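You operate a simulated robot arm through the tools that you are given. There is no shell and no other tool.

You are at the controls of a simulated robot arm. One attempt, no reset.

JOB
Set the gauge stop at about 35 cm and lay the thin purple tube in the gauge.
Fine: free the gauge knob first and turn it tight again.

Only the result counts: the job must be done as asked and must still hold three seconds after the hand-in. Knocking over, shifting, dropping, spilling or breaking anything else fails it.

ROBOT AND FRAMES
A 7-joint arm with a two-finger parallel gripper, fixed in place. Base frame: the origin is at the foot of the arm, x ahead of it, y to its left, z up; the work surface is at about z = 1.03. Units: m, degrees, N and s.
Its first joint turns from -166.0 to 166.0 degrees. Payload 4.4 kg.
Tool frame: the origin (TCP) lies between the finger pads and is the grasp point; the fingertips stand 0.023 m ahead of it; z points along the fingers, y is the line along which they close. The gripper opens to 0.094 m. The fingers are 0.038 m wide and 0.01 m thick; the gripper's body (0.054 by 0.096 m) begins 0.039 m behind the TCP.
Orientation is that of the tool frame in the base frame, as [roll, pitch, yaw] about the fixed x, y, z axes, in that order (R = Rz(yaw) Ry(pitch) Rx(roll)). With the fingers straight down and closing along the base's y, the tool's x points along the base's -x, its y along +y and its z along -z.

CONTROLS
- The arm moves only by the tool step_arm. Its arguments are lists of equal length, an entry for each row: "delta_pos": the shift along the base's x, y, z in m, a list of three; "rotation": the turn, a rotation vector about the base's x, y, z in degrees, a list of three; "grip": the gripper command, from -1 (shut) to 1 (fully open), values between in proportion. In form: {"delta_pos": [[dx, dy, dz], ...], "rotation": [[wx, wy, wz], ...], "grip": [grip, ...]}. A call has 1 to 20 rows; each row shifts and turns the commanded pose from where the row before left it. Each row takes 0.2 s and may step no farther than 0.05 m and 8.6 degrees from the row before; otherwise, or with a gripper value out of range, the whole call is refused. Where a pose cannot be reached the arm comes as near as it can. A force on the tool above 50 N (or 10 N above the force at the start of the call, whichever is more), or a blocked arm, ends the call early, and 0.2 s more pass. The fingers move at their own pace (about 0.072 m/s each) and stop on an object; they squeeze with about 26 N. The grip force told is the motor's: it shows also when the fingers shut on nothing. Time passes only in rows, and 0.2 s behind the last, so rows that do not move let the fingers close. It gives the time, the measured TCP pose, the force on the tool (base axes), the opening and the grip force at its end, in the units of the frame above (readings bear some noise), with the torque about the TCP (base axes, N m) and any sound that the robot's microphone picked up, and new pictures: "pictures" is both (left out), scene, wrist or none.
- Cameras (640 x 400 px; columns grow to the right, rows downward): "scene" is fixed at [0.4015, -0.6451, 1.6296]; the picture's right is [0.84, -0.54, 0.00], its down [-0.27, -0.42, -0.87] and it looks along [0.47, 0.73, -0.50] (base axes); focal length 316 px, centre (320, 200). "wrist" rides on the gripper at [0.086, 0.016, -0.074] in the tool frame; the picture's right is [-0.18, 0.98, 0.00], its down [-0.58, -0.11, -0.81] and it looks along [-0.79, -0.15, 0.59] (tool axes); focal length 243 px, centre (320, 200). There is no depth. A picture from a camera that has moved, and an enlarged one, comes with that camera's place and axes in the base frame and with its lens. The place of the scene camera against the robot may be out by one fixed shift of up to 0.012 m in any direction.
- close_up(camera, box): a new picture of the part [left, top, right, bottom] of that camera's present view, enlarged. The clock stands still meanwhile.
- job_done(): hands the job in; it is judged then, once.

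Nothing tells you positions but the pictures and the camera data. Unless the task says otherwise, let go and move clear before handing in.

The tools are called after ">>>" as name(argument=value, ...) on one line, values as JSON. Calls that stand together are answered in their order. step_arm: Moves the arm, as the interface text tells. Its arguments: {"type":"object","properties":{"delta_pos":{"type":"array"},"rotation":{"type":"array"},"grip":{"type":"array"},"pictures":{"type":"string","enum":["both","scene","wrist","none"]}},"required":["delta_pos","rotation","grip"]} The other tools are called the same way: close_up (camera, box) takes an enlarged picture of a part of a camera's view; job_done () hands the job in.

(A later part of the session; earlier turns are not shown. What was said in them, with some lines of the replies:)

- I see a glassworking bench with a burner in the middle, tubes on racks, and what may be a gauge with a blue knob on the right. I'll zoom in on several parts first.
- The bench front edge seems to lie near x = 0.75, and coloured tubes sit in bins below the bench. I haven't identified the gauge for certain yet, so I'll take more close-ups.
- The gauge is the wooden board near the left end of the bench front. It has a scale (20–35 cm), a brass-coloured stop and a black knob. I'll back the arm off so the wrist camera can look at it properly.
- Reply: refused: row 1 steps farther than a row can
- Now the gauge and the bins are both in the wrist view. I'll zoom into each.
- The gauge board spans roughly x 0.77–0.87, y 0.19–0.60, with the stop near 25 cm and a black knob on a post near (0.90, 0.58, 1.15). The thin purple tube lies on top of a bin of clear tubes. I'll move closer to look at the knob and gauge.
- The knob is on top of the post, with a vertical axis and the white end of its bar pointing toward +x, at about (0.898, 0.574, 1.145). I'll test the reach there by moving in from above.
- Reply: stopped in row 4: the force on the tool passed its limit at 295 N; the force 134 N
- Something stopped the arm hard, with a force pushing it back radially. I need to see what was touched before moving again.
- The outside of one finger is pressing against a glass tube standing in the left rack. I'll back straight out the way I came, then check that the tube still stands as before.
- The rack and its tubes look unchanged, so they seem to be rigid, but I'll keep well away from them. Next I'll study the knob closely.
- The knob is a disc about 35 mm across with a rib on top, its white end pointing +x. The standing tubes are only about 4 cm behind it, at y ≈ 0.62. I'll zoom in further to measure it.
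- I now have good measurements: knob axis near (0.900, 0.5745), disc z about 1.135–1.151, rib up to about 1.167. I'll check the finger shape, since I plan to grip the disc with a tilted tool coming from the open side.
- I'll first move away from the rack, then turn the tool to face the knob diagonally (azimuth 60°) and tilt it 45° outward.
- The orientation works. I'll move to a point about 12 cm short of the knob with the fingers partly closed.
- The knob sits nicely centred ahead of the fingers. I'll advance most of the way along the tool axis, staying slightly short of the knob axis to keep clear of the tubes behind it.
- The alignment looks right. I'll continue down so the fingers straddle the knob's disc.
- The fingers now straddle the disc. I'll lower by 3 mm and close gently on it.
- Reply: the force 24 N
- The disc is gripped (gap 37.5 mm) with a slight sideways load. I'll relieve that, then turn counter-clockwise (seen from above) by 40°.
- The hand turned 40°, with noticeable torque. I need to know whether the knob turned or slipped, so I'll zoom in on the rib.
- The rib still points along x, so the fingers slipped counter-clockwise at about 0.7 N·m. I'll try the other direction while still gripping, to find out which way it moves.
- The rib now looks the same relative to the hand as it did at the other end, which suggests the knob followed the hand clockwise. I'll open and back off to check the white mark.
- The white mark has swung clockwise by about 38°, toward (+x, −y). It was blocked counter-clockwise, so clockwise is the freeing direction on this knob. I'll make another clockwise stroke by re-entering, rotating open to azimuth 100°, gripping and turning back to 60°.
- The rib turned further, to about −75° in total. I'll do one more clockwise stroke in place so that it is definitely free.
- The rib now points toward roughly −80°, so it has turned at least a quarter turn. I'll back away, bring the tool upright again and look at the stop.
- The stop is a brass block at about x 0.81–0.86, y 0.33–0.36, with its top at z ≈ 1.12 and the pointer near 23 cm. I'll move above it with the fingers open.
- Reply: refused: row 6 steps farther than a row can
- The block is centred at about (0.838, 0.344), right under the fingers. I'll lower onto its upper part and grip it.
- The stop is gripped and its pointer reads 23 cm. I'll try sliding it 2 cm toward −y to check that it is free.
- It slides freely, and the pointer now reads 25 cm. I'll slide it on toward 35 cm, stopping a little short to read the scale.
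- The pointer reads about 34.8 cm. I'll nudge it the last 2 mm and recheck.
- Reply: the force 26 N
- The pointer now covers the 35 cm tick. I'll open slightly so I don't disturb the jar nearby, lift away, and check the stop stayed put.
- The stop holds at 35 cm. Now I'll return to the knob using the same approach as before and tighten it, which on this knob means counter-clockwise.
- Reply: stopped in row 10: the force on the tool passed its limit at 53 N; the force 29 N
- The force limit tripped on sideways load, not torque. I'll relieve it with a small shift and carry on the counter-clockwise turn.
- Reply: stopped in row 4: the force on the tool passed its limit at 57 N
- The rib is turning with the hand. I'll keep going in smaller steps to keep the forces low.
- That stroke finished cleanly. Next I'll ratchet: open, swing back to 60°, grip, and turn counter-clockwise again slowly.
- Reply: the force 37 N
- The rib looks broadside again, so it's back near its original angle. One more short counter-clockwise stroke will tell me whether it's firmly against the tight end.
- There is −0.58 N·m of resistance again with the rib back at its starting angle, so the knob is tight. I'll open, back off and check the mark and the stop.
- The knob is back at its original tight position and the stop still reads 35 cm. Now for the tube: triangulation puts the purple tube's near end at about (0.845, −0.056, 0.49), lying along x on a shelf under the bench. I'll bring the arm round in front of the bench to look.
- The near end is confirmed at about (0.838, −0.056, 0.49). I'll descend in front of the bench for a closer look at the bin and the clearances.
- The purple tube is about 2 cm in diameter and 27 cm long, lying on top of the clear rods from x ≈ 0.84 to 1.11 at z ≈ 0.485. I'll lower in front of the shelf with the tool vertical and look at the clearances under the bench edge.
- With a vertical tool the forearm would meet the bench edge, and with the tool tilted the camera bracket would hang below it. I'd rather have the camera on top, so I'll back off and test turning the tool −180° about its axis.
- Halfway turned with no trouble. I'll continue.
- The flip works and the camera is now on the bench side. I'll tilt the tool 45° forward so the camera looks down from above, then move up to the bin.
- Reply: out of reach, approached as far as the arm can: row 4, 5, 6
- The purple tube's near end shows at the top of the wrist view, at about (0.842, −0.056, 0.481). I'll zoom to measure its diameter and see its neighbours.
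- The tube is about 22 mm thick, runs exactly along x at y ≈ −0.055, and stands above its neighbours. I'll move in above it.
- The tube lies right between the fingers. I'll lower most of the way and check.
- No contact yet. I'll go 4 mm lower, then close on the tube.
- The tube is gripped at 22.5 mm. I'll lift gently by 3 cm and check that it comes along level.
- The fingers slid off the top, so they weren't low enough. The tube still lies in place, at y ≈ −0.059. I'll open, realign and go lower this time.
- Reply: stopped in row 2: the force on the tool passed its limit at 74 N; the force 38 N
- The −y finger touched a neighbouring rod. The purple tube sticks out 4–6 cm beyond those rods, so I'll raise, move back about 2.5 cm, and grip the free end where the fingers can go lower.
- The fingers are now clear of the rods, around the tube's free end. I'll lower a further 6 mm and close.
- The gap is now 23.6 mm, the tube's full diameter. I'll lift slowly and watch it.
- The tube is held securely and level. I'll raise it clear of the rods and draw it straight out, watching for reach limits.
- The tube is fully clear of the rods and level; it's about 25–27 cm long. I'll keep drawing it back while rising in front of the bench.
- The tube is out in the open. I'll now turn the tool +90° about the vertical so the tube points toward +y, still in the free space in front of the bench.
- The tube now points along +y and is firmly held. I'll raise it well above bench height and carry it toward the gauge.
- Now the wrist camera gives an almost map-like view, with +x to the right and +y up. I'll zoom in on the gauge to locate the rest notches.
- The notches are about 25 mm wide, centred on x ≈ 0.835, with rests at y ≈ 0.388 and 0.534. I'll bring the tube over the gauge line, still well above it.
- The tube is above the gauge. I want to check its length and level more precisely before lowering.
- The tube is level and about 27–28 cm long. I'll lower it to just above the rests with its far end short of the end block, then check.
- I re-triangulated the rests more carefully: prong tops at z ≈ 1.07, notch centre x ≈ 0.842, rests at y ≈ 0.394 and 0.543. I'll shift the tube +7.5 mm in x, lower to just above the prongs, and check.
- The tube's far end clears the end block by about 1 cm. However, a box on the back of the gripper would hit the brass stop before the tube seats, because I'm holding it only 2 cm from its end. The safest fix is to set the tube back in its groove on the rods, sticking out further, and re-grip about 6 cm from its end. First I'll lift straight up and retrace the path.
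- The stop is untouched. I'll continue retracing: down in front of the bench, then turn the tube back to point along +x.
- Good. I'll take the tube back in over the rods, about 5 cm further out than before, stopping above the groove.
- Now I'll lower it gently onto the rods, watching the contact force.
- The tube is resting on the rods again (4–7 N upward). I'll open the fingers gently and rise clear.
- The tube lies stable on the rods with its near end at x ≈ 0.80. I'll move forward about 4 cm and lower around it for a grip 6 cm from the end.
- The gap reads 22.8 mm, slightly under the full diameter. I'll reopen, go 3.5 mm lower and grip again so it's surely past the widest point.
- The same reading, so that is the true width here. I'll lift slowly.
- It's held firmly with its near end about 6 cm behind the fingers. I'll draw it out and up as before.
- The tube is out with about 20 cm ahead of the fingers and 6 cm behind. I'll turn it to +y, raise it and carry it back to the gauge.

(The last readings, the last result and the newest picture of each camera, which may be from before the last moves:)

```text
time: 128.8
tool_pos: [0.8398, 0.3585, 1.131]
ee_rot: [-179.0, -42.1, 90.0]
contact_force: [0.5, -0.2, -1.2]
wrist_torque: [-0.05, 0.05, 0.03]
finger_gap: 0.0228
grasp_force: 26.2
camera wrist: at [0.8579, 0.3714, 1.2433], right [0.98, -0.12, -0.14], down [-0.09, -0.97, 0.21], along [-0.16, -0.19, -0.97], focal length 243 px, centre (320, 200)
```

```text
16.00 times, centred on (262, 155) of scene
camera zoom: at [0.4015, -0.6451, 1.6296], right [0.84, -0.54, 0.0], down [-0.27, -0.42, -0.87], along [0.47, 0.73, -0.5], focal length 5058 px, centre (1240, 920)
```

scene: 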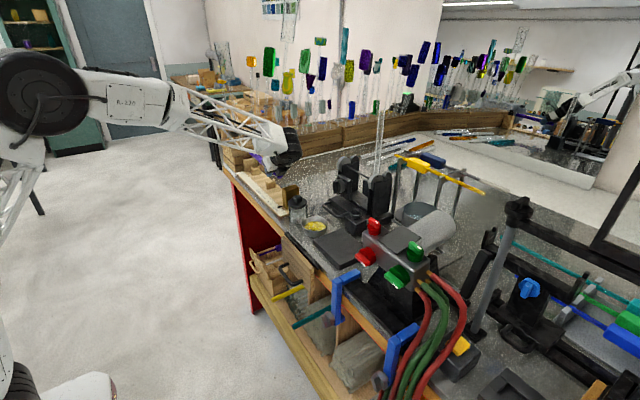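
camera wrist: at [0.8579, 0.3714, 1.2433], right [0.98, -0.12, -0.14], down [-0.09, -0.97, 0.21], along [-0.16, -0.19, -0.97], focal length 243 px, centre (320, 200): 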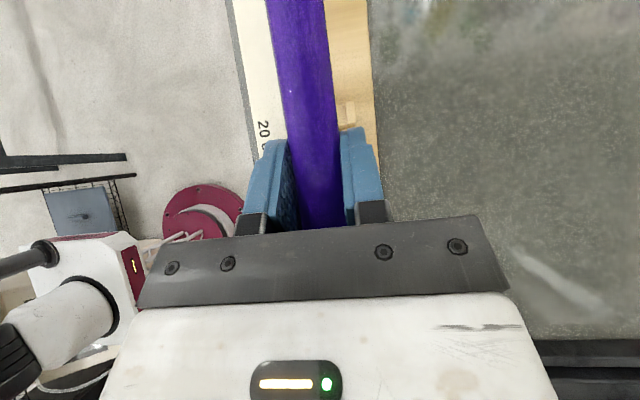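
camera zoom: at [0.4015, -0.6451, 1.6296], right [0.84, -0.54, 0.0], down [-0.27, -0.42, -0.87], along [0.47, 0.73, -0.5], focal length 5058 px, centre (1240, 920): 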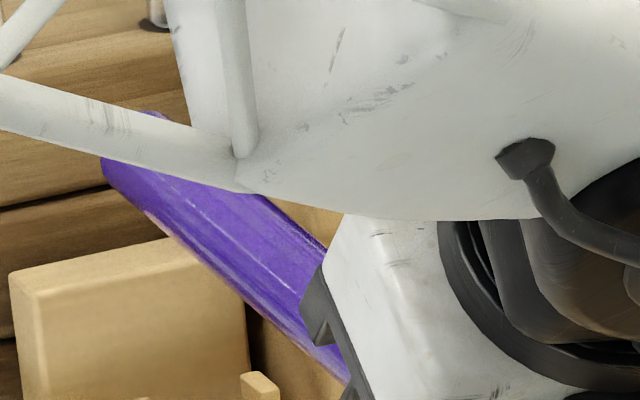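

The near-end clearance is better now. The tube is yawed about 1.4° in the grip, with its far end toward −x, and is a touch too far +y. I'll correct both and lower slightly.

>>> step_arm(delta_pos=[[0.002, -0.0055, 0], [0, 0, -0.009], [0, 0, -0.009], [0, 0, 0]], rotation=[[0, 0, -1.4], [0, 0, 0], [0, 0, 0], [0, 0, 0]], grip=[-1, -1, -1, -1])

>>> close_up(camera="wrist", box=[250, 0, 430, 140])

>>> close_up(camera="scene", box=[240, 145, 310, 205])

>>> close_up(camera="scene", box=[250, 150, 275, 170])

```text
time: 129.8
tool_pos: [0.8407, 0.3511, 1.1134]
ee_rot: [-179.1, -42.0, 88.5]
contact_force: [0.3, 0.4, -0.8]
wrist_torque: [-0.04, 0.03, 0.03]
finger_gap: 0.0231
grasp_force: 25.8
camera wrist: at [0.8591, 0.3652, 1.2255], right [0.98, -0.15, -0.14], down [-0.12, -0.97, 0.21], along [-0.16, -0.19, -0.97], focal length 243 px, centre (320, 200)
```

scene: 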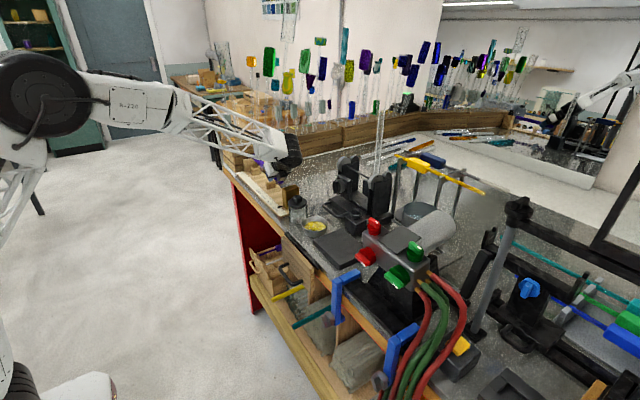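
wrist: 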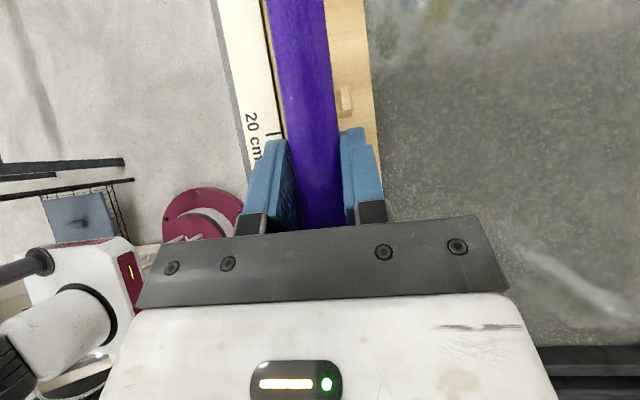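

```text
2.86 times, centred on (340, 70) of wrist
camera zoom: at [0.8591, 0.3652, 1.2255], right [0.98, -0.15, -0.14], down [-0.12, -0.97, 0.21], along [-0.16, -0.19, -0.97], focal length 693 px, centre (263, 571)
```

zoom: 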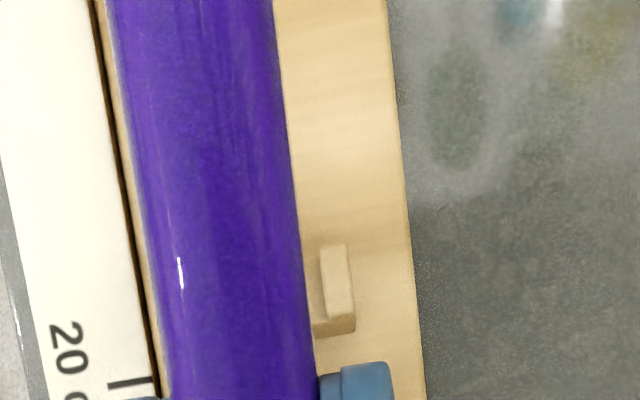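

```text
6.67 times, centred on (275, 175) of scene
camera zoom: at [0.4015, -0.6451, 1.6296], right [0.84, -0.54, 0.0], down [-0.27, -0.42, -0.87], along [0.47, 0.73, -0.5], focal length 2108 px, centre (620, 367)
```

zoom: 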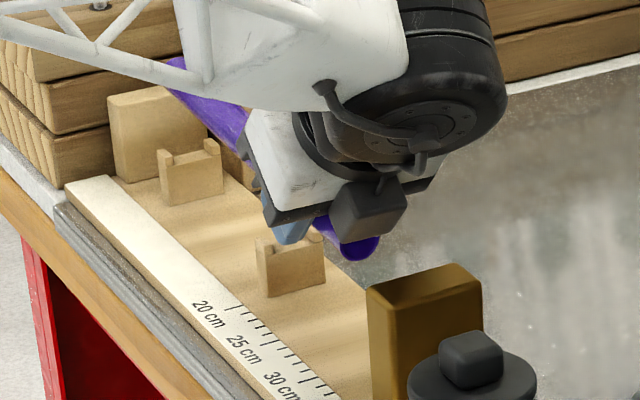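

```text
16.00 times, centred on (262, 160) of scene
camera zoom: at [0.4015, -0.6451, 1.6296], right [0.84, -0.54, 0.0], down [-0.27, -0.42, -0.87], along [0.47, 0.73, -0.5], focal length 5058 px, centre (1240, 840)
```

zoom: 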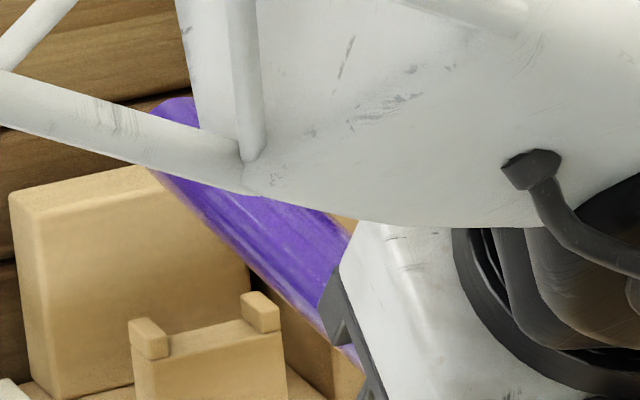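

The alignment now looks right at both rests, within about 1 mm, and the far end is about 1 cm short of the end block. I'll lower further in small steps.

>>> step_arm(delta_pos=[[0, 0.001, -0.008], [0, 0, -0.008], [0, 0, -0.006], [0, 0, 0]], rotation=[[0, 0, 0], [0, 0, 0], [0, 0, 0], [0, 0, 0]], grip=[-1, -1, -1, -1])

>>> close_up(camera="scene", box=[260, 155, 310, 200])

>>> close_up(camera="scene", box=[250, 150, 275, 170])

>>> close_up(camera="wrist", box=[250, 0, 430, 140])

```text
time: 130.8
tool_pos: [0.8428, 0.3528, 1.0918]
ee_rot: [-179.1, -42.0, 88.6]
contact_force: [0.9, -0.5, -0.8]
wrist_torque: [-0.06, -0.01, 0.02]
finger_gap: 0.0228
grasp_force: 25.9
camera wrist: at [0.8598, 0.3662, 1.2038], right [0.98, -0.15, -0.14], down [-0.12, -0.97, 0.21], along [-0.16, -0.19, -0.97], focal length 243 px, centre (320, 200)
```

scene: 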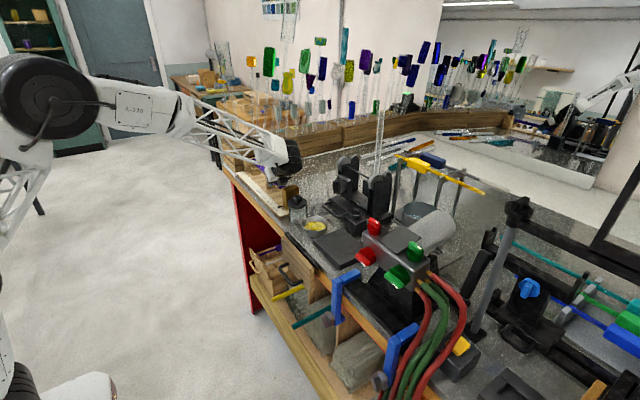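
wrist: 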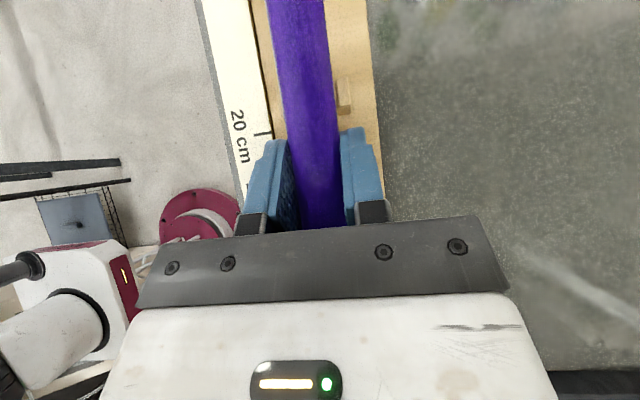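

```text
8.89 times, centred on (285, 178) of scene
camera zoom: at [0.4015, -0.6451, 1.6296], right [0.84, -0.54, 0.0], down [-0.27, -0.42, -0.87], along [0.47, 0.73, -0.5], focal length 2810 px, centre (631, 400)
```

zoom: 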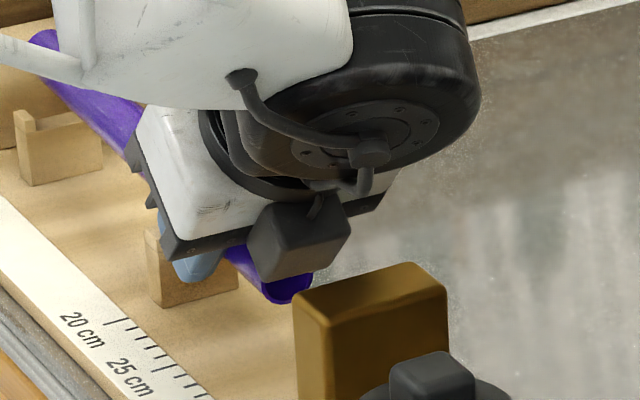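

```text
16.00 times, centred on (262, 160) of scene
camera zoom: at [0.4015, -0.6451, 1.6296], right [0.84, -0.54, 0.0], down [-0.27, -0.42, -0.87], along [0.47, 0.73, -0.5], focal length 5058 px, centre (1240, 840)
```

zoom: 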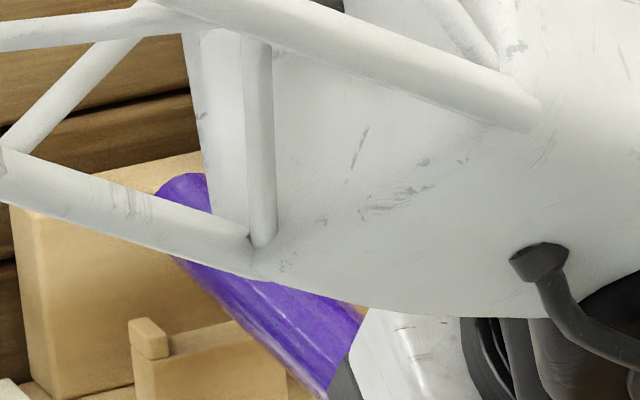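

```text
2.86 times, centred on (340, 70) of wrist
camera zoom: at [0.8598, 0.3662, 1.2038], right [0.98, -0.15, -0.14], down [-0.12, -0.97, 0.21], along [-0.16, -0.19, -0.97], focal length 693 px, centre (263, 571)
```

zoom: 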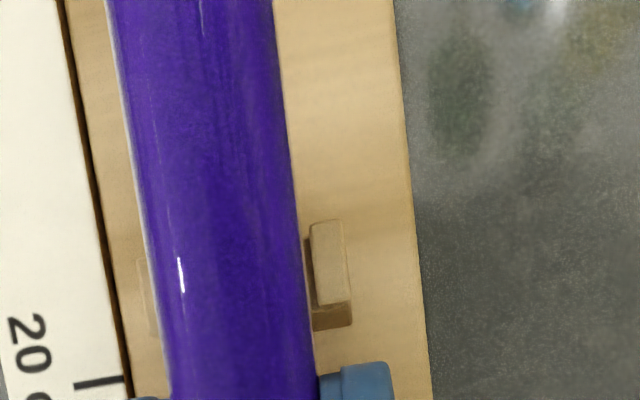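

Still no contact and everything is clear. I'll nudge −1.2 mm in x and continue down into the notches.

>>> step_arm(delta_pos=[[-0.0012, 0, -0.003], [0, 0, -0.005], [0, 0, -0.004], [0, 0, 0]], rotation=[[0, 0, 0], [0, 0, 0], [0, 0, 0], [0, 0, 0]], grip=[-1, -1, -1, -1])

>>> close_up(camera="scene", box=[260, 155, 310, 200])

>>> close_up(camera="wrist", box=[250, 0, 430, 140])

```text
time: 131.8
tool_pos: [0.8422, 0.3531, 1.0779]
ee_rot: [-179.0, -42.1, 88.7]
contact_force: [0.2, -0.4, -1.2]
wrist_torque: [-0.05, -0.02, 0.0]
finger_gap: 0.023
grasp_force: 25.7
camera wrist: at [0.8593, 0.3664, 1.1915], right [0.98, -0.15, -0.14], down [-0.12, -0.97, 0.21], along [-0.16, -0.19, -0.97], focal length 243 px, centre (320, 200)
```

scene: 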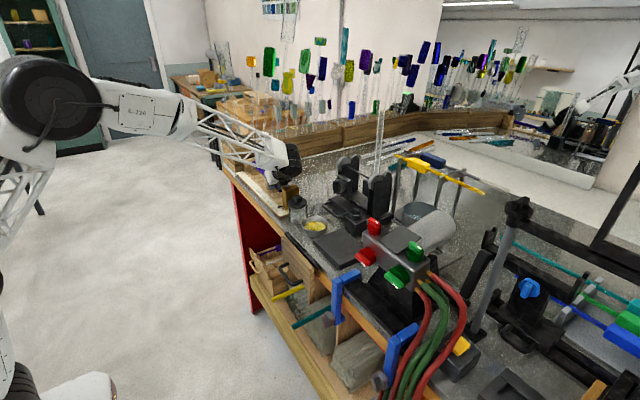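
wrist: 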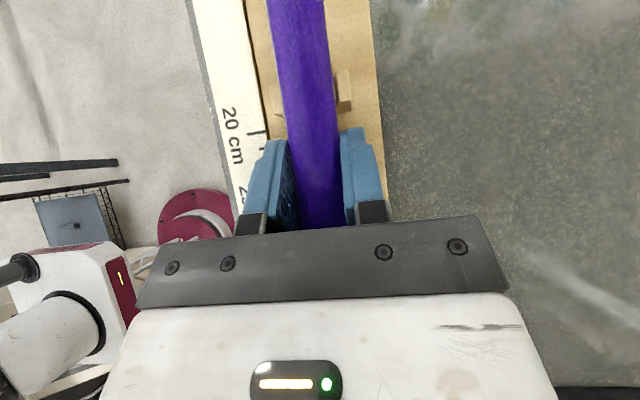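

```text
8.89 times, centred on (285, 178) of scene
camera zoom: at [0.4015, -0.6451, 1.6296], right [0.84, -0.54, 0.0], down [-0.27, -0.42, -0.87], along [0.47, 0.73, -0.5], focal length 2810 px, centre (631, 400)
```

zoom: 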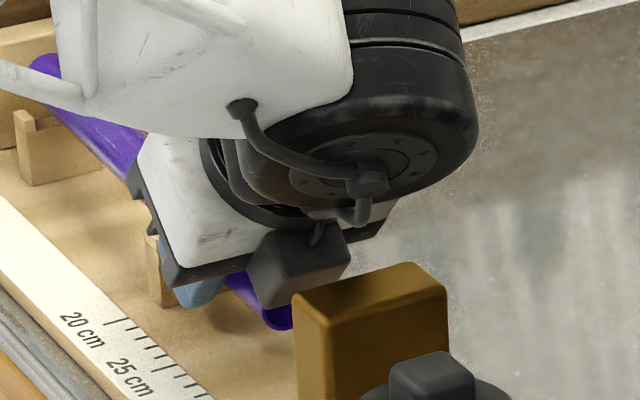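

```text
2.86 times, centred on (340, 70) of wrist
camera zoom: at [0.8593, 0.3664, 1.1915], right [0.98, -0.15, -0.14], down [-0.12, -0.97, 0.21], along [-0.16, -0.19, -0.97], focal length 693 px, centre (263, 571)
```

zoom: 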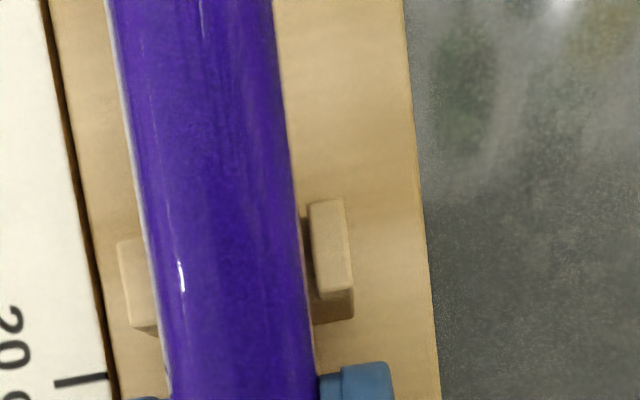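

The tube is now between both prongs at rest 2. A few more millimetres down, watching for contact.

>>> step_arm(delta_pos=[[0, 0, -0.002], [0, 0, -0.002], [0, 0, 0]], rotation=[[0, 0, 0], [0, 0, 0], [0, 0, 0]], grip=[-1, -1, -1], pictures="none")

>>> step_arm(delta_pos=[[0, 0, -0.0015], [0, 0, 0]], rotation=[[0, 0, 0], [0, 0, 0]], grip=[-1, -1], pictures="scene")

>>> close_up(camera="scene", box=[260, 155, 310, 200])

```text
time: 132.6
tool_pos: [0.8412, 0.3534, 1.0756]
ee_rot: [-179.2, -42.2, 88.7]
contact_force: [1.6, -0.6, 15.3]
wrist_torque: [0.5, -0.02, -0.02]
finger_gap: 0.0228
grasp_force: 26.7
```

```text
time: 133.2
tool_pos: [0.8411, 0.3523, 1.0736]
ee_rot: [-179.1, -42.0, 88.6]
contact_force: [0.0, -0.3, 13.9]
wrist_torque: [0.47, -0.03, 0.02]
finger_gap: 0.023
grasp_force: 26.2
```

scene: 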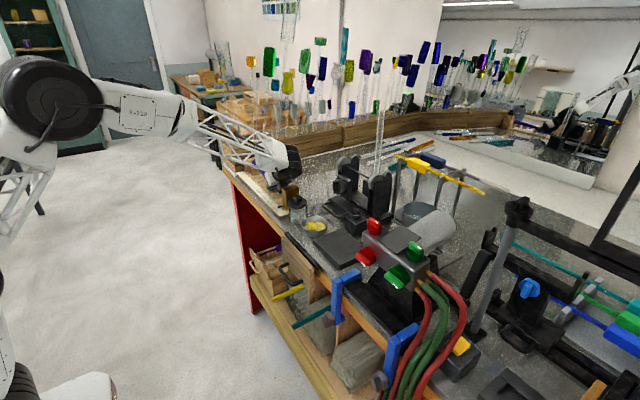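

```text
8.89 times, centred on (285, 178) of scene
camera zoom: at [0.4015, -0.6451, 1.6296], right [0.84, -0.54, 0.0], down [-0.27, -0.42, -0.87], along [0.47, 0.73, -0.5], focal length 2810 px, centre (631, 400)
```

zoom: 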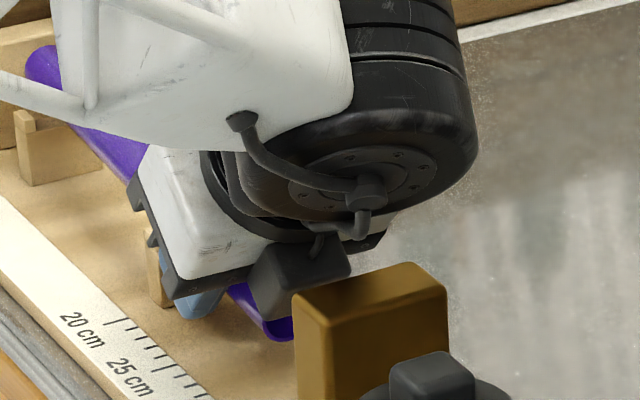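

Contact is made: 15 N upward with a lever arm matching rest 2, so the tube is seated there. I'll check the far end at rest 1 before letting go.

>>> close_up(camera="scene", box=[250, 155, 275, 175])

>>> close_up(camera="wrist", box=[250, 0, 430, 140])

```text
16.00 times, centred on (262, 165) of scene
camera zoom: at [0.4015, -0.6451, 1.6296], right [0.84, -0.54, 0.0], down [-0.27, -0.42, -0.87], along [0.47, 0.73, -0.5], focal length 5058 px, centre (1240, 760)
```

zoom: 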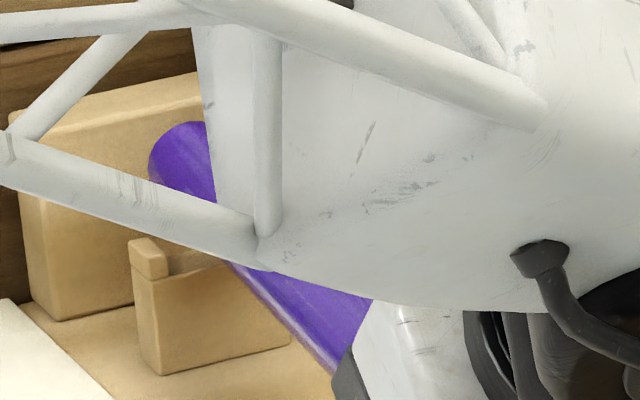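

```text
2.86 times, centred on (340, 70) of wrist
camera zoom: at [0.8591, 0.3665, 1.1862], right [0.98, -0.15, -0.14], down [-0.12, -0.97, 0.21], along [-0.16, -0.19, -0.97], focal length 693 px, centre (263, 571)
```

zoom: 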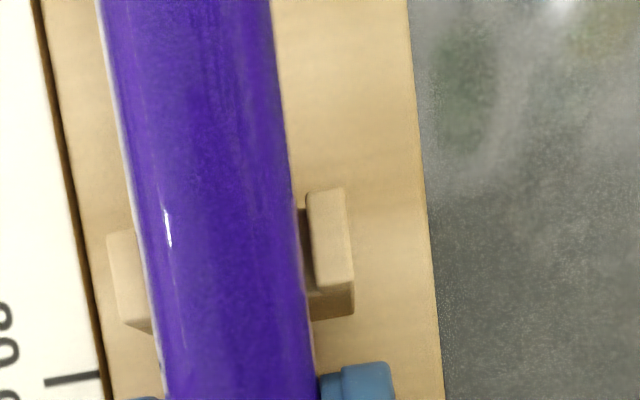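

Pressing on rest 2 appears to have tipped the far end up by about 1 cm at rest 1. I'll raise 3 mm, pitch the tube's far end down by about 3.3°, trim the yaw, and check again.

>>> step_arm(delta_pos=[[0, 0, 0.0035], [0, 0, 0.0005], [0, 0, 0]], rotation=[[0, 0, 0], [-3.3, 0, 0.8], [0, 0, 0]], grip=[-1, -1, -1])

>>> close_up(camera="scene", box=[250, 155, 275, 175])

>>> close_up(camera="wrist", box=[250, 0, 430, 140])

>>> close_up(camera="scene", box=[260, 155, 310, 200])

```text
time: 133.9
tool_pos: [0.8405, 0.3536, 1.0763]
ee_rot: [-179.0, -38.8, 89.5]
contact_force: [0.4, 0.0, -0.7]
wrist_torque: [-0.05, -0.01, -0.03]
finger_gap: 0.0229
grasp_force: 26.0
camera wrist: at [0.858, 0.3731, 1.1889], right [0.98, -0.14, -0.13], down [-0.1, -0.96, 0.27], along [-0.16, -0.25, -0.96], focal length 243 px, centre (320, 200)
```

scene: 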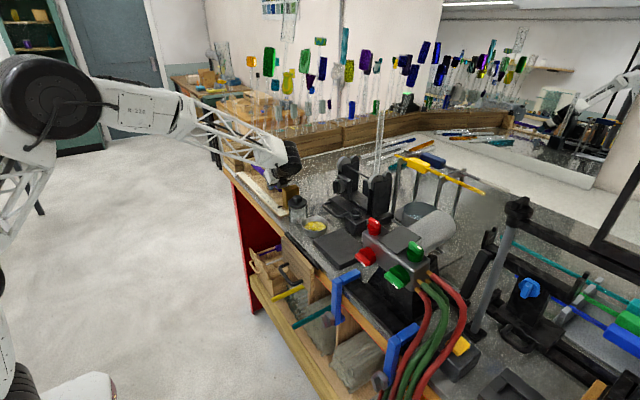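
wrist: 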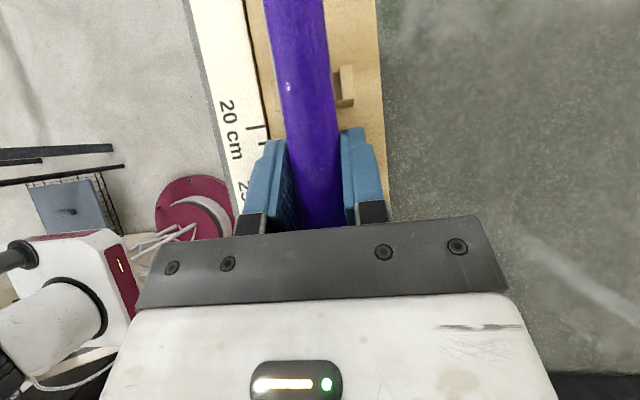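

```text
16.00 times, centred on (262, 165) of scene
camera zoom: at [0.4015, -0.6451, 1.6296], right [0.84, -0.54, 0.0], down [-0.27, -0.42, -0.87], along [0.47, 0.73, -0.5], focal length 5058 px, centre (1240, 760)
```

zoom: 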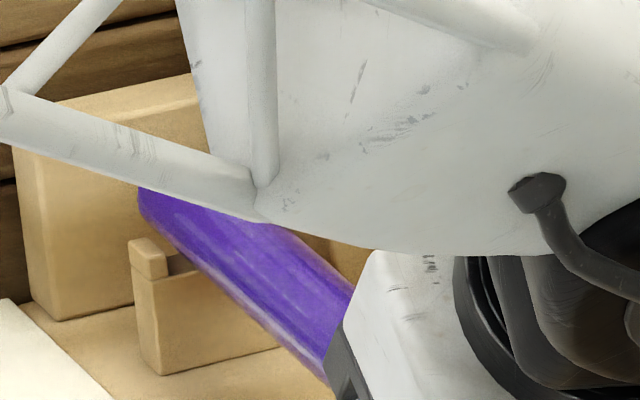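

```text
2.86 times, centred on (340, 70) of wrist
camera zoom: at [0.858, 0.3731, 1.1889], right [0.98, -0.14, -0.13], down [-0.1, -0.96, 0.27], along [-0.16, -0.25, -0.96], focal length 693 px, centre (263, 571)
```

zoom: 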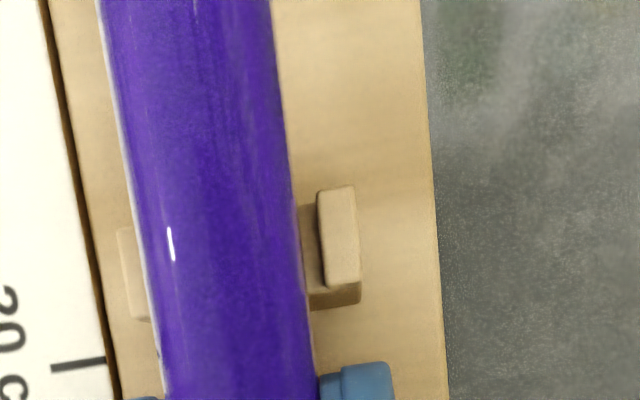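

```text
8.89 times, centred on (285, 178) of scene
camera zoom: at [0.4015, -0.6451, 1.6296], right [0.84, -0.54, 0.0], down [-0.27, -0.42, -0.87], along [0.47, 0.73, -0.5], focal length 2810 px, centre (631, 400)
```

zoom: 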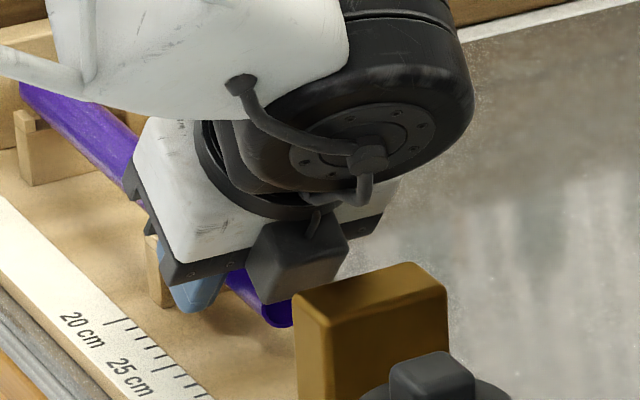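

The far end is now down at rest 1's notch. I'll nudge +1 mm in x and ease down 1 mm at a time to feel contact.

>>> step_arm(delta_pos=[[0.001, 0, -0.001], [0, 0, 0]], rotation=[[0, 0, 0], [0, 0, 0]], grip=[-1, -1], pictures="none")

>>> step_arm(delta_pos=[[0, 0, -0.001], [0, 0, 0]], rotation=[[0, 0, 0], [0, 0, 0]], grip=[-1, -1], pictures="none")

```text
time: 134.6
tool_pos: [0.8426, 0.3523, 1.0765]
ee_rot: [-179.1, -38.8, 89.5]
contact_force: [0.9, -0.6, -1.0]
wrist_torque: [-0.06, -0.02, 0.02]
finger_gap: 0.023
grasp_force: 26.2
```

```text
time: 135.2
tool_pos: [0.8426, 0.3523, 1.0751]
ee_rot: [-179.0, -38.9, 89.4]
contact_force: [0.8, -0.8, 0.2]
wrist_torque: [-0.02, 0.02, 0.0]
finger_gap: 0.0228
grasp_force: 26.2
```

Contact is just beginning at rest 2 and the tube is nearly level, so I'll release it by opening the fingers gently, without moving.

>>> step_arm(delta_pos=[[0, 0, 0], [0, 0, 0], [0, 0, 0], [0, 0, 0]], rotation=[[0, 0, 0], [0, 0, 0], [0, 0, 0], [0, 0, 0]], grip=[-0.45, -0.35, -0.25, -0.15])

>>> close_up(camera="scene", box=[250, 155, 275, 175])

>>> close_up(camera="wrist", box=[250, 0, 430, 140])

>>> close_up(camera="scene", box=[260, 155, 310, 200])

```text
time: 136.2
tool_pos: [0.842, 0.3519, 1.0766]
ee_rot: [-179.1, -38.8, 89.5]
contact_force: [0.4, -0.5, 0.1]
wrist_torque: [-0.01, 0.05, -0.02]
finger_gap: 0.04
grasp_force: 0.1
camera wrist: at [0.8595, 0.3727, 1.1872], right [0.98, -0.14, -0.13], down [-0.11, -0.96, 0.26], along [-0.16, -0.25, -0.96], focal length 243 px, centre (320, 200)
```

scene: 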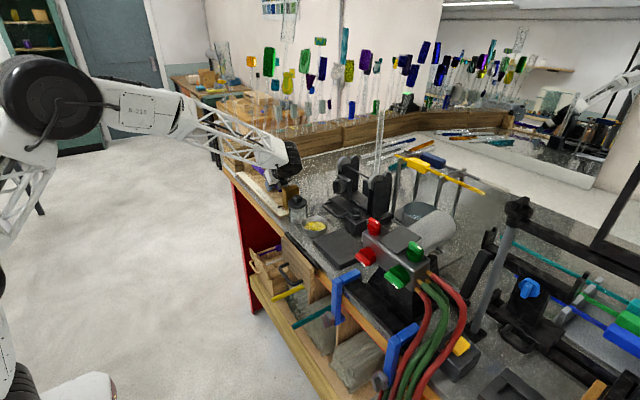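
wrist: 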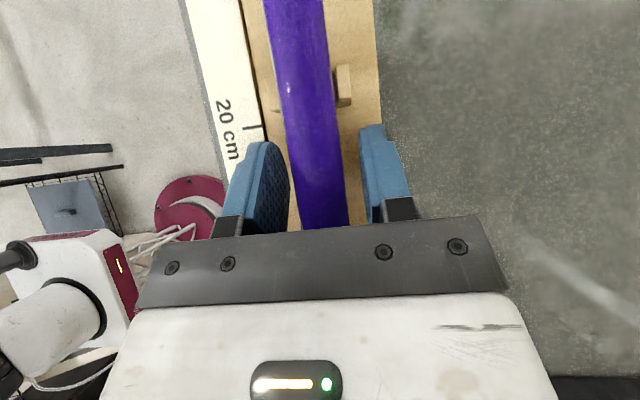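

```text
16.00 times, centred on (262, 165) of scene
camera zoom: at [0.4015, -0.6451, 1.6296], right [0.84, -0.54, 0.0], down [-0.27, -0.42, -0.87], along [0.47, 0.73, -0.5], focal length 5058 px, centre (1240, 760)
```

zoom: 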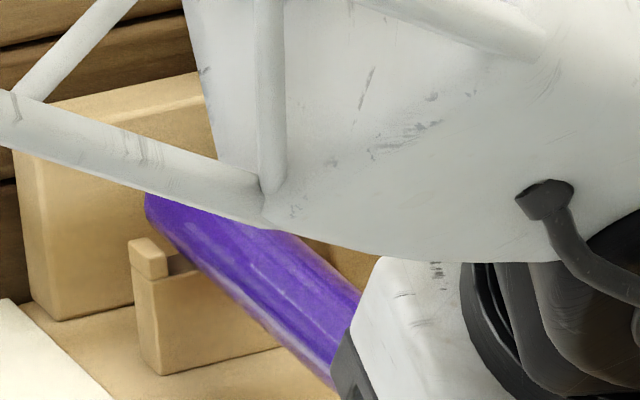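

```text
2.86 times, centred on (340, 70) of wrist
camera zoom: at [0.8595, 0.3727, 1.1872], right [0.98, -0.14, -0.13], down [-0.11, -0.96, 0.26], along [-0.16, -0.25, -0.96], focal length 693 px, centre (263, 571)
```

zoom: 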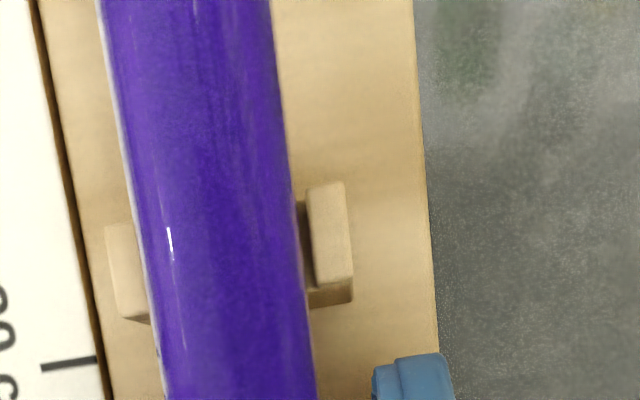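

```text
8.89 times, centred on (285, 178) of scene
camera zoom: at [0.4015, -0.6451, 1.6296], right [0.84, -0.54, 0.0], down [-0.27, -0.42, -0.87], along [0.47, 0.73, -0.5], focal length 2810 px, centre (631, 400)
```

zoom: 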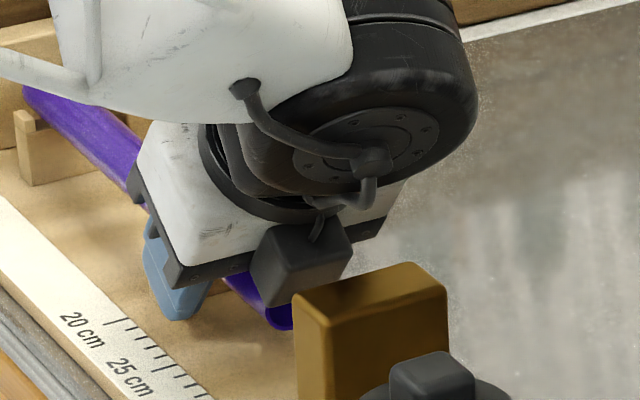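

The tube is released and lies between the prongs. I'll rise straight up and then back away to check the result.

>>> step_arm(delta_pos=[[0, 0, 0.006], [0, 0, 0.012], [0, 0, 0.02], [0, 0, 0.03], [0, 0, 0.04], [0, 0, 0.04], [-0.03, 0, 0.03], [-0.04, -0.01, 0.02], [-0.04, -0.02, 0], [-0.04, -0.02, 0]], rotation=[[0, 0, 0], [0, 0, 0], [0, 0, 0], [0, 0, 0], [0, 0, 0], [0, 0, 0], [0, 0, 0], [0, 0, 0], [0, 0, 0], [0, 0, 0]], grip=[-0.15, -0.15, -0.15, -0.15, -0.15, -0.15, -0.15, -0.15, -0.15, -0.15])

>>> close_up(camera="scene", box=[235, 125, 305, 220])

>>> close_up(camera="scene", box=[250, 155, 280, 180])

>>> close_up(camera="scene", box=[270, 170, 300, 195])

```text
time: 138.3
tool_pos: [0.6929, 0.3023, 1.2728]
ee_rot: [-179.0, -38.7, 89.4]
contact_force: [-0.2, -0.6, -1.0]
wrist_torque: [0.0, -0.03, 0.01]
finger_gap: 0.0399
grasp_force: 0.1
camera wrist: at [0.7103, 0.3228, 1.3842], right [0.98, -0.14, -0.13], down [-0.11, -0.96, 0.27], along [-0.16, -0.25, -0.96], focal length 243 px, centre (320, 200)
```

scene: 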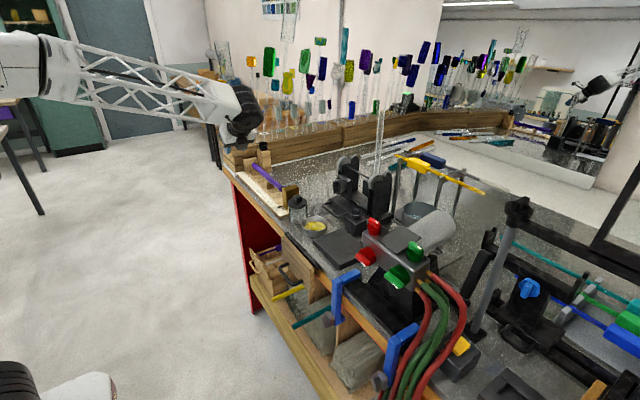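
wrist: 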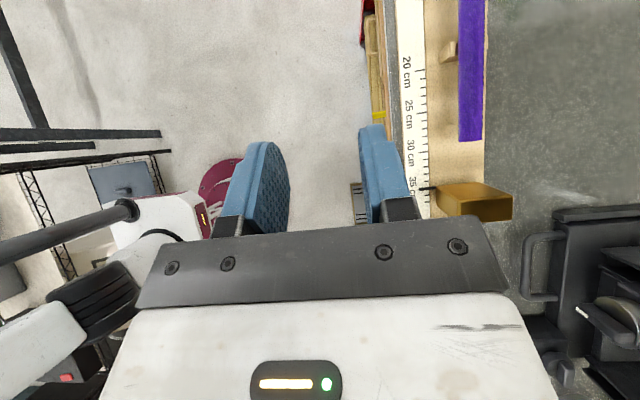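

```text
4.21 times, centred on (270, 172) of scene
camera zoom: at [0.4015, -0.6451, 1.6296], right [0.84, -0.54, 0.0], down [-0.27, -0.42, -0.87], along [0.47, 0.73, -0.5], focal length 1331 px, centre (530, 316)
```

zoom: 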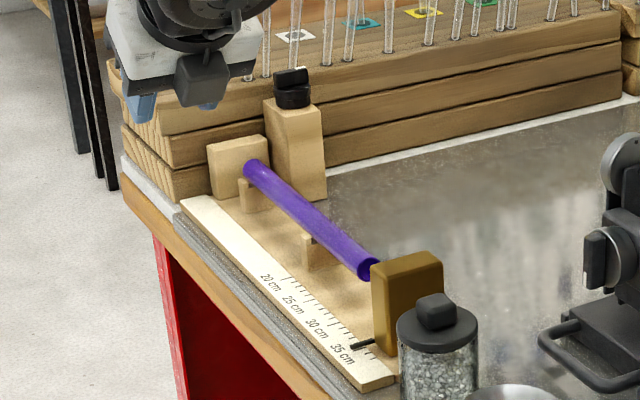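

```text
16.00 times, centred on (265, 168) of scene
camera zoom: at [0.4015, -0.6451, 1.6296], right [0.84, -0.54, 0.0], down [-0.27, -0.42, -0.87], along [0.47, 0.73, -0.5], focal length 5058 px, centre (1200, 720)
```

zoom: 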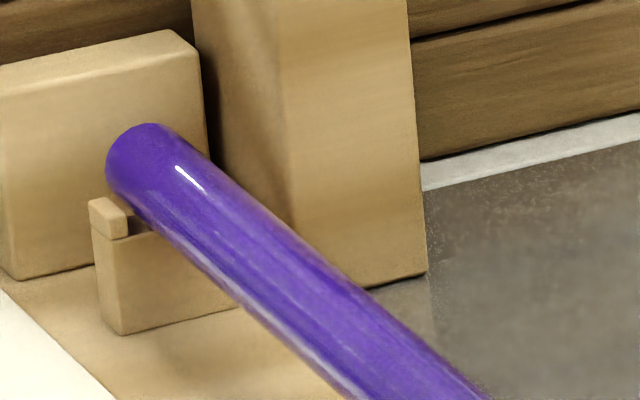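

```text
16.00 times, centred on (285, 182) of scene
camera zoom: at [0.4015, -0.6451, 1.6296], right [0.84, -0.54, 0.0], down [-0.27, -0.42, -0.87], along [0.47, 0.73, -0.5], focal length 5058 px, centre (880, 480)
```

zoom: 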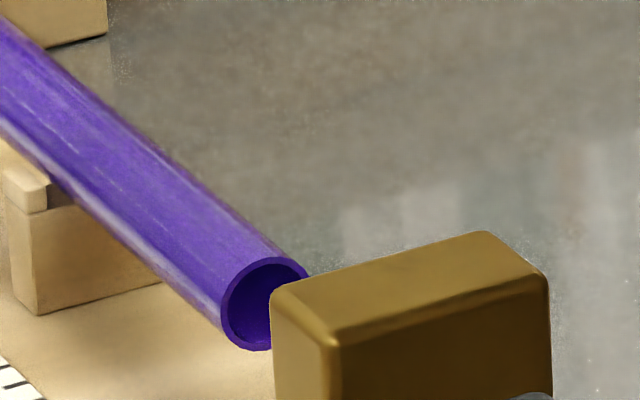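

The tube lies on the gauge. I need to verify it's properly down in both notches, so I'll zoom in from the wrist camera.

>>> close_up(camera="wrist", box=[400, 0, 520, 100])

>>> close_up(camera="scene", box=[268, 170, 288, 186])

>>> close_up(camera="scene", box=[252, 158, 272, 174])

```text
4.00 times, centred on (460, 50) of wrist
camera zoom: at [0.7103, 0.3228, 1.3842], right [0.98, -0.14, -0.13], down [-0.11, -0.96, 0.27], along [-0.16, -0.25, -0.96], focal length 970 px, centre (-240, 800)
```

zoom: 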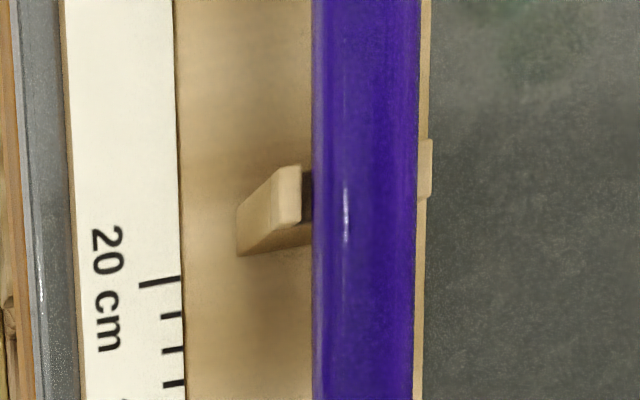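

```text
16.00 times, centred on (278, 178) of scene
camera zoom: at [0.4015, -0.6451, 1.6296], right [0.84, -0.54, 0.0], down [-0.27, -0.42, -0.87], along [0.47, 0.73, -0.5], focal length 5058 px, centre (992, 552)
```

zoom: 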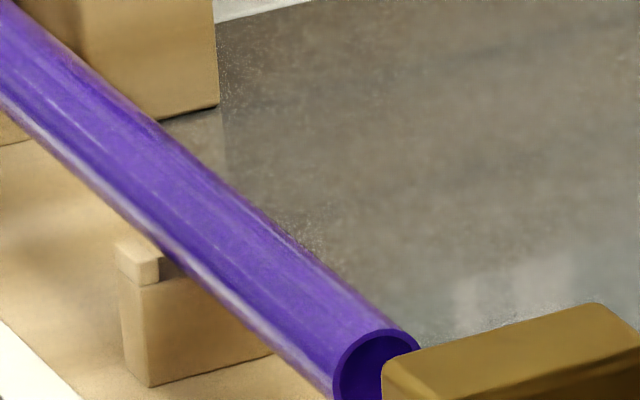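

```text
16.00 times, centred on (262, 166) of scene
camera zoom: at [0.4015, -0.6451, 1.6296], right [0.84, -0.54, 0.0], down [-0.27, -0.42, -0.87], along [0.47, 0.73, -0.5], focal length 5058 px, centre (1248, 744)
```

zoom: 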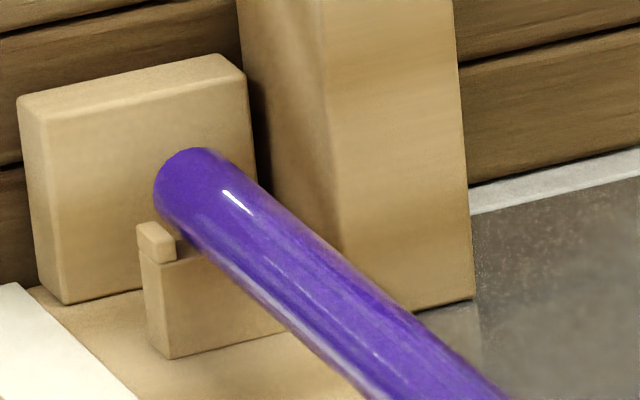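

Both ends triangulate to z ≈ 1.073–1.075, so the tube lies level between the prongs at both rests, between the end block and the stop. I'll back off further and do a final check of the stop reading, the knob and the surroundings.

>>> step_arm(delta_pos=[[-0.03, -0.01, 0.03], [-0.03, -0.01, 0.03], [-0.03, -0.01, 0.03], [-0.03, -0.01, 0.02], [0, 0, 0], [0, 0, 0]], rotation=[[0, 0, 0], [0, 0, 0], [0, 0, 0], [0, 0, 0], [0, 0, 0], [0, 0, 0]], grip=[0, 0, 0, 0, 0, 0])

>>> close_up(camera="wrist", box=[400, 40, 560, 200])

>>> close_up(camera="scene", box=[235, 125, 305, 220])

>>> close_up(camera="scene", box=[250, 130, 280, 155])

>>> close_up(camera="scene", box=[275, 195, 295, 215])

>>> close_up(camera="scene", box=[240, 220, 420, 400])

```text
time: 139.8
tool_pos: [0.5717, 0.2633, 1.3849]
ee_rot: [-179.1, -38.7, 89.4]
contact_force: [1.2, 0.1, -0.1]
wrist_torque: [-0.02, 0.0, 0.0]
finger_gap: 0.0472
grasp_force: 0.0
camera wrist: at [0.5895, 0.2823, 1.4966], right [0.98, -0.14, -0.13], down [-0.11, -0.96, 0.26], along [-0.16, -0.25, -0.96], focal length 243 px, centre (320, 200)
```

scene: 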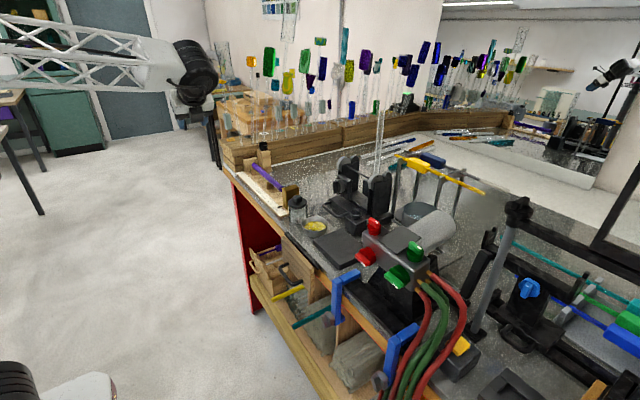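
wrist: 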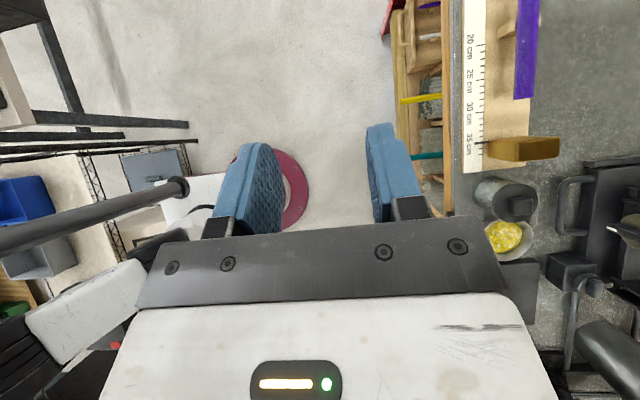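

```text
2.50 times, centred on (480, 120) of wrist
camera zoom: at [0.5895, 0.2823, 1.4966], right [0.98, -0.14, -0.13], down [-0.11, -0.96, 0.26], along [-0.16, -0.25, -0.96], focal length 606 px, centre (-80, 400)
```

zoom: 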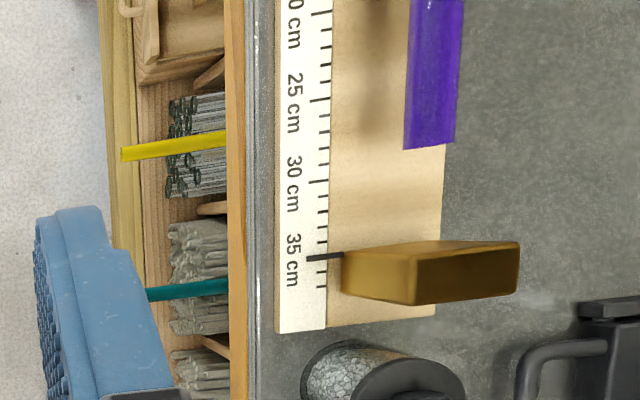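

```text
4.21 times, centred on (270, 172) of scene
camera zoom: at [0.4015, -0.6451, 1.6296], right [0.84, -0.54, 0.0], down [-0.27, -0.42, -0.87], along [0.47, 0.73, -0.5], focal length 1331 px, centre (530, 316)
```

zoom: 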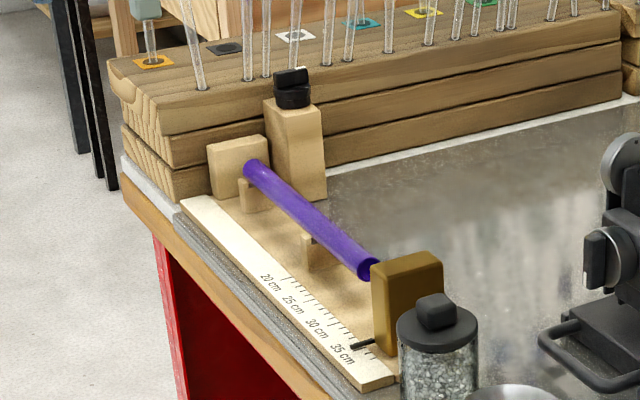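

```text
16.00 times, centred on (265, 142) of scene
camera zoom: at [0.4015, -0.6451, 1.6296], right [0.84, -0.54, 0.0], down [-0.27, -0.42, -0.87], along [0.47, 0.73, -0.5], focal length 5058 px, centre (1200, 1120)
```

zoom: 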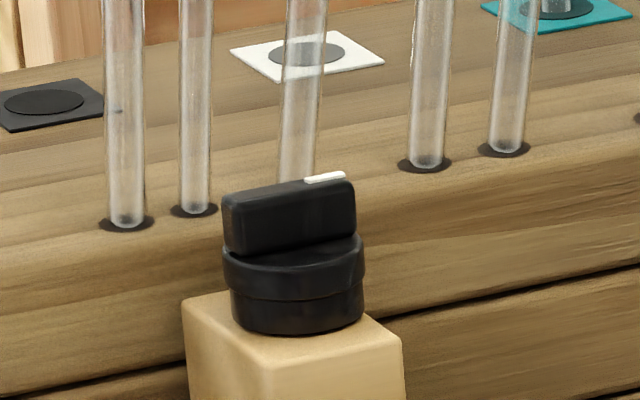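

```text
16.00 times, centred on (285, 205) of scene
camera zoom: at [0.4015, -0.6451, 1.6296], right [0.84, -0.54, 0.0], down [-0.27, -0.42, -0.87], along [0.47, 0.73, -0.5], focal length 5058 px, centre (880, 120)
```

zoom: 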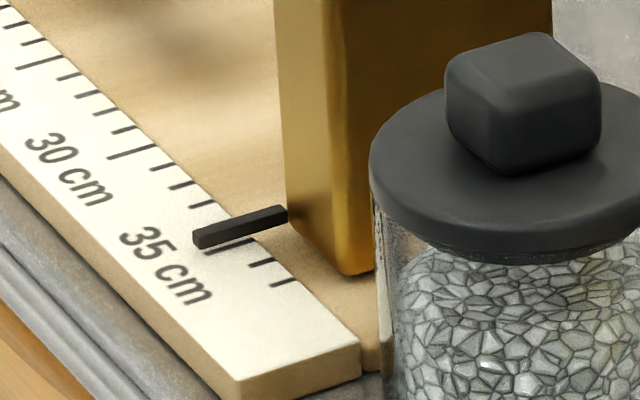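

```text
2.22 times, centred on (330, 310) of scene
camera zoom: at [0.4015, -0.6451, 1.6296], right [0.84, -0.54, 0.0], down [-0.27, -0.42, -0.87], along [0.47, 0.73, -0.5], focal length 702 px, centre (298, -44)
```

zoom: 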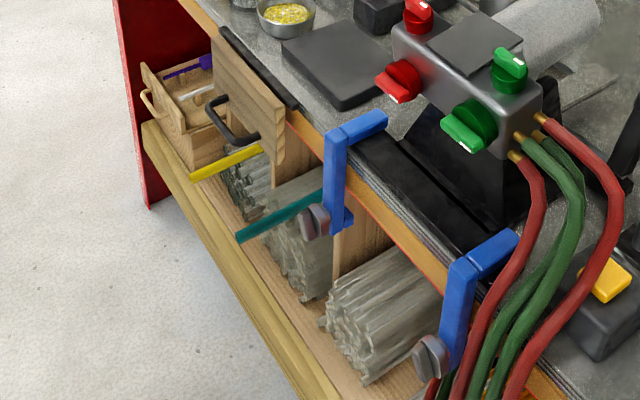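

The job is done, so I'm handing in:
- **Stop:** the pointer sits on the 35 cm mark.
- **Knob:** it is back at its original angle and tight against its end.
- **Tube:** the purple tube lies level between the prongs of both rests, clear of the end block and the stop.
- **Arm:** it has let go and moved clear.

Early on, a finger hit a glass tube standing in the left rack, and later one pressed on a clear rod in the bin. In the pictures, both look unmoved and undamaged.

>>> job_done()

```text
The job is handed in.
```

The job is handed in. I don't have the judging result.

- **Stop:** I freed the knob, slid the stop from about 23 cm to 35 cm, and the pointer still sits on the 35 cm mark.
- **Knob:** it is tight again, back at its starting angle and firm against its end. On this knob, clockwise frees it and counter-clockwise tightens it.
- **Tube:** the thin purple tube lies level in both rests of the gauge, between the end block and the stop. There is a gap of about 1.5 cm to the end block, as I laid it in without pushing it against the zero end.
- **Contacts on the way:** a finger hit a standing glass tube in the left rack hard (295 N). One also pressed on a clear rod in the bin (74 N). In close-ups, the rack tube looked unmoved and undamaged; I saw nothing out of place in the bin.
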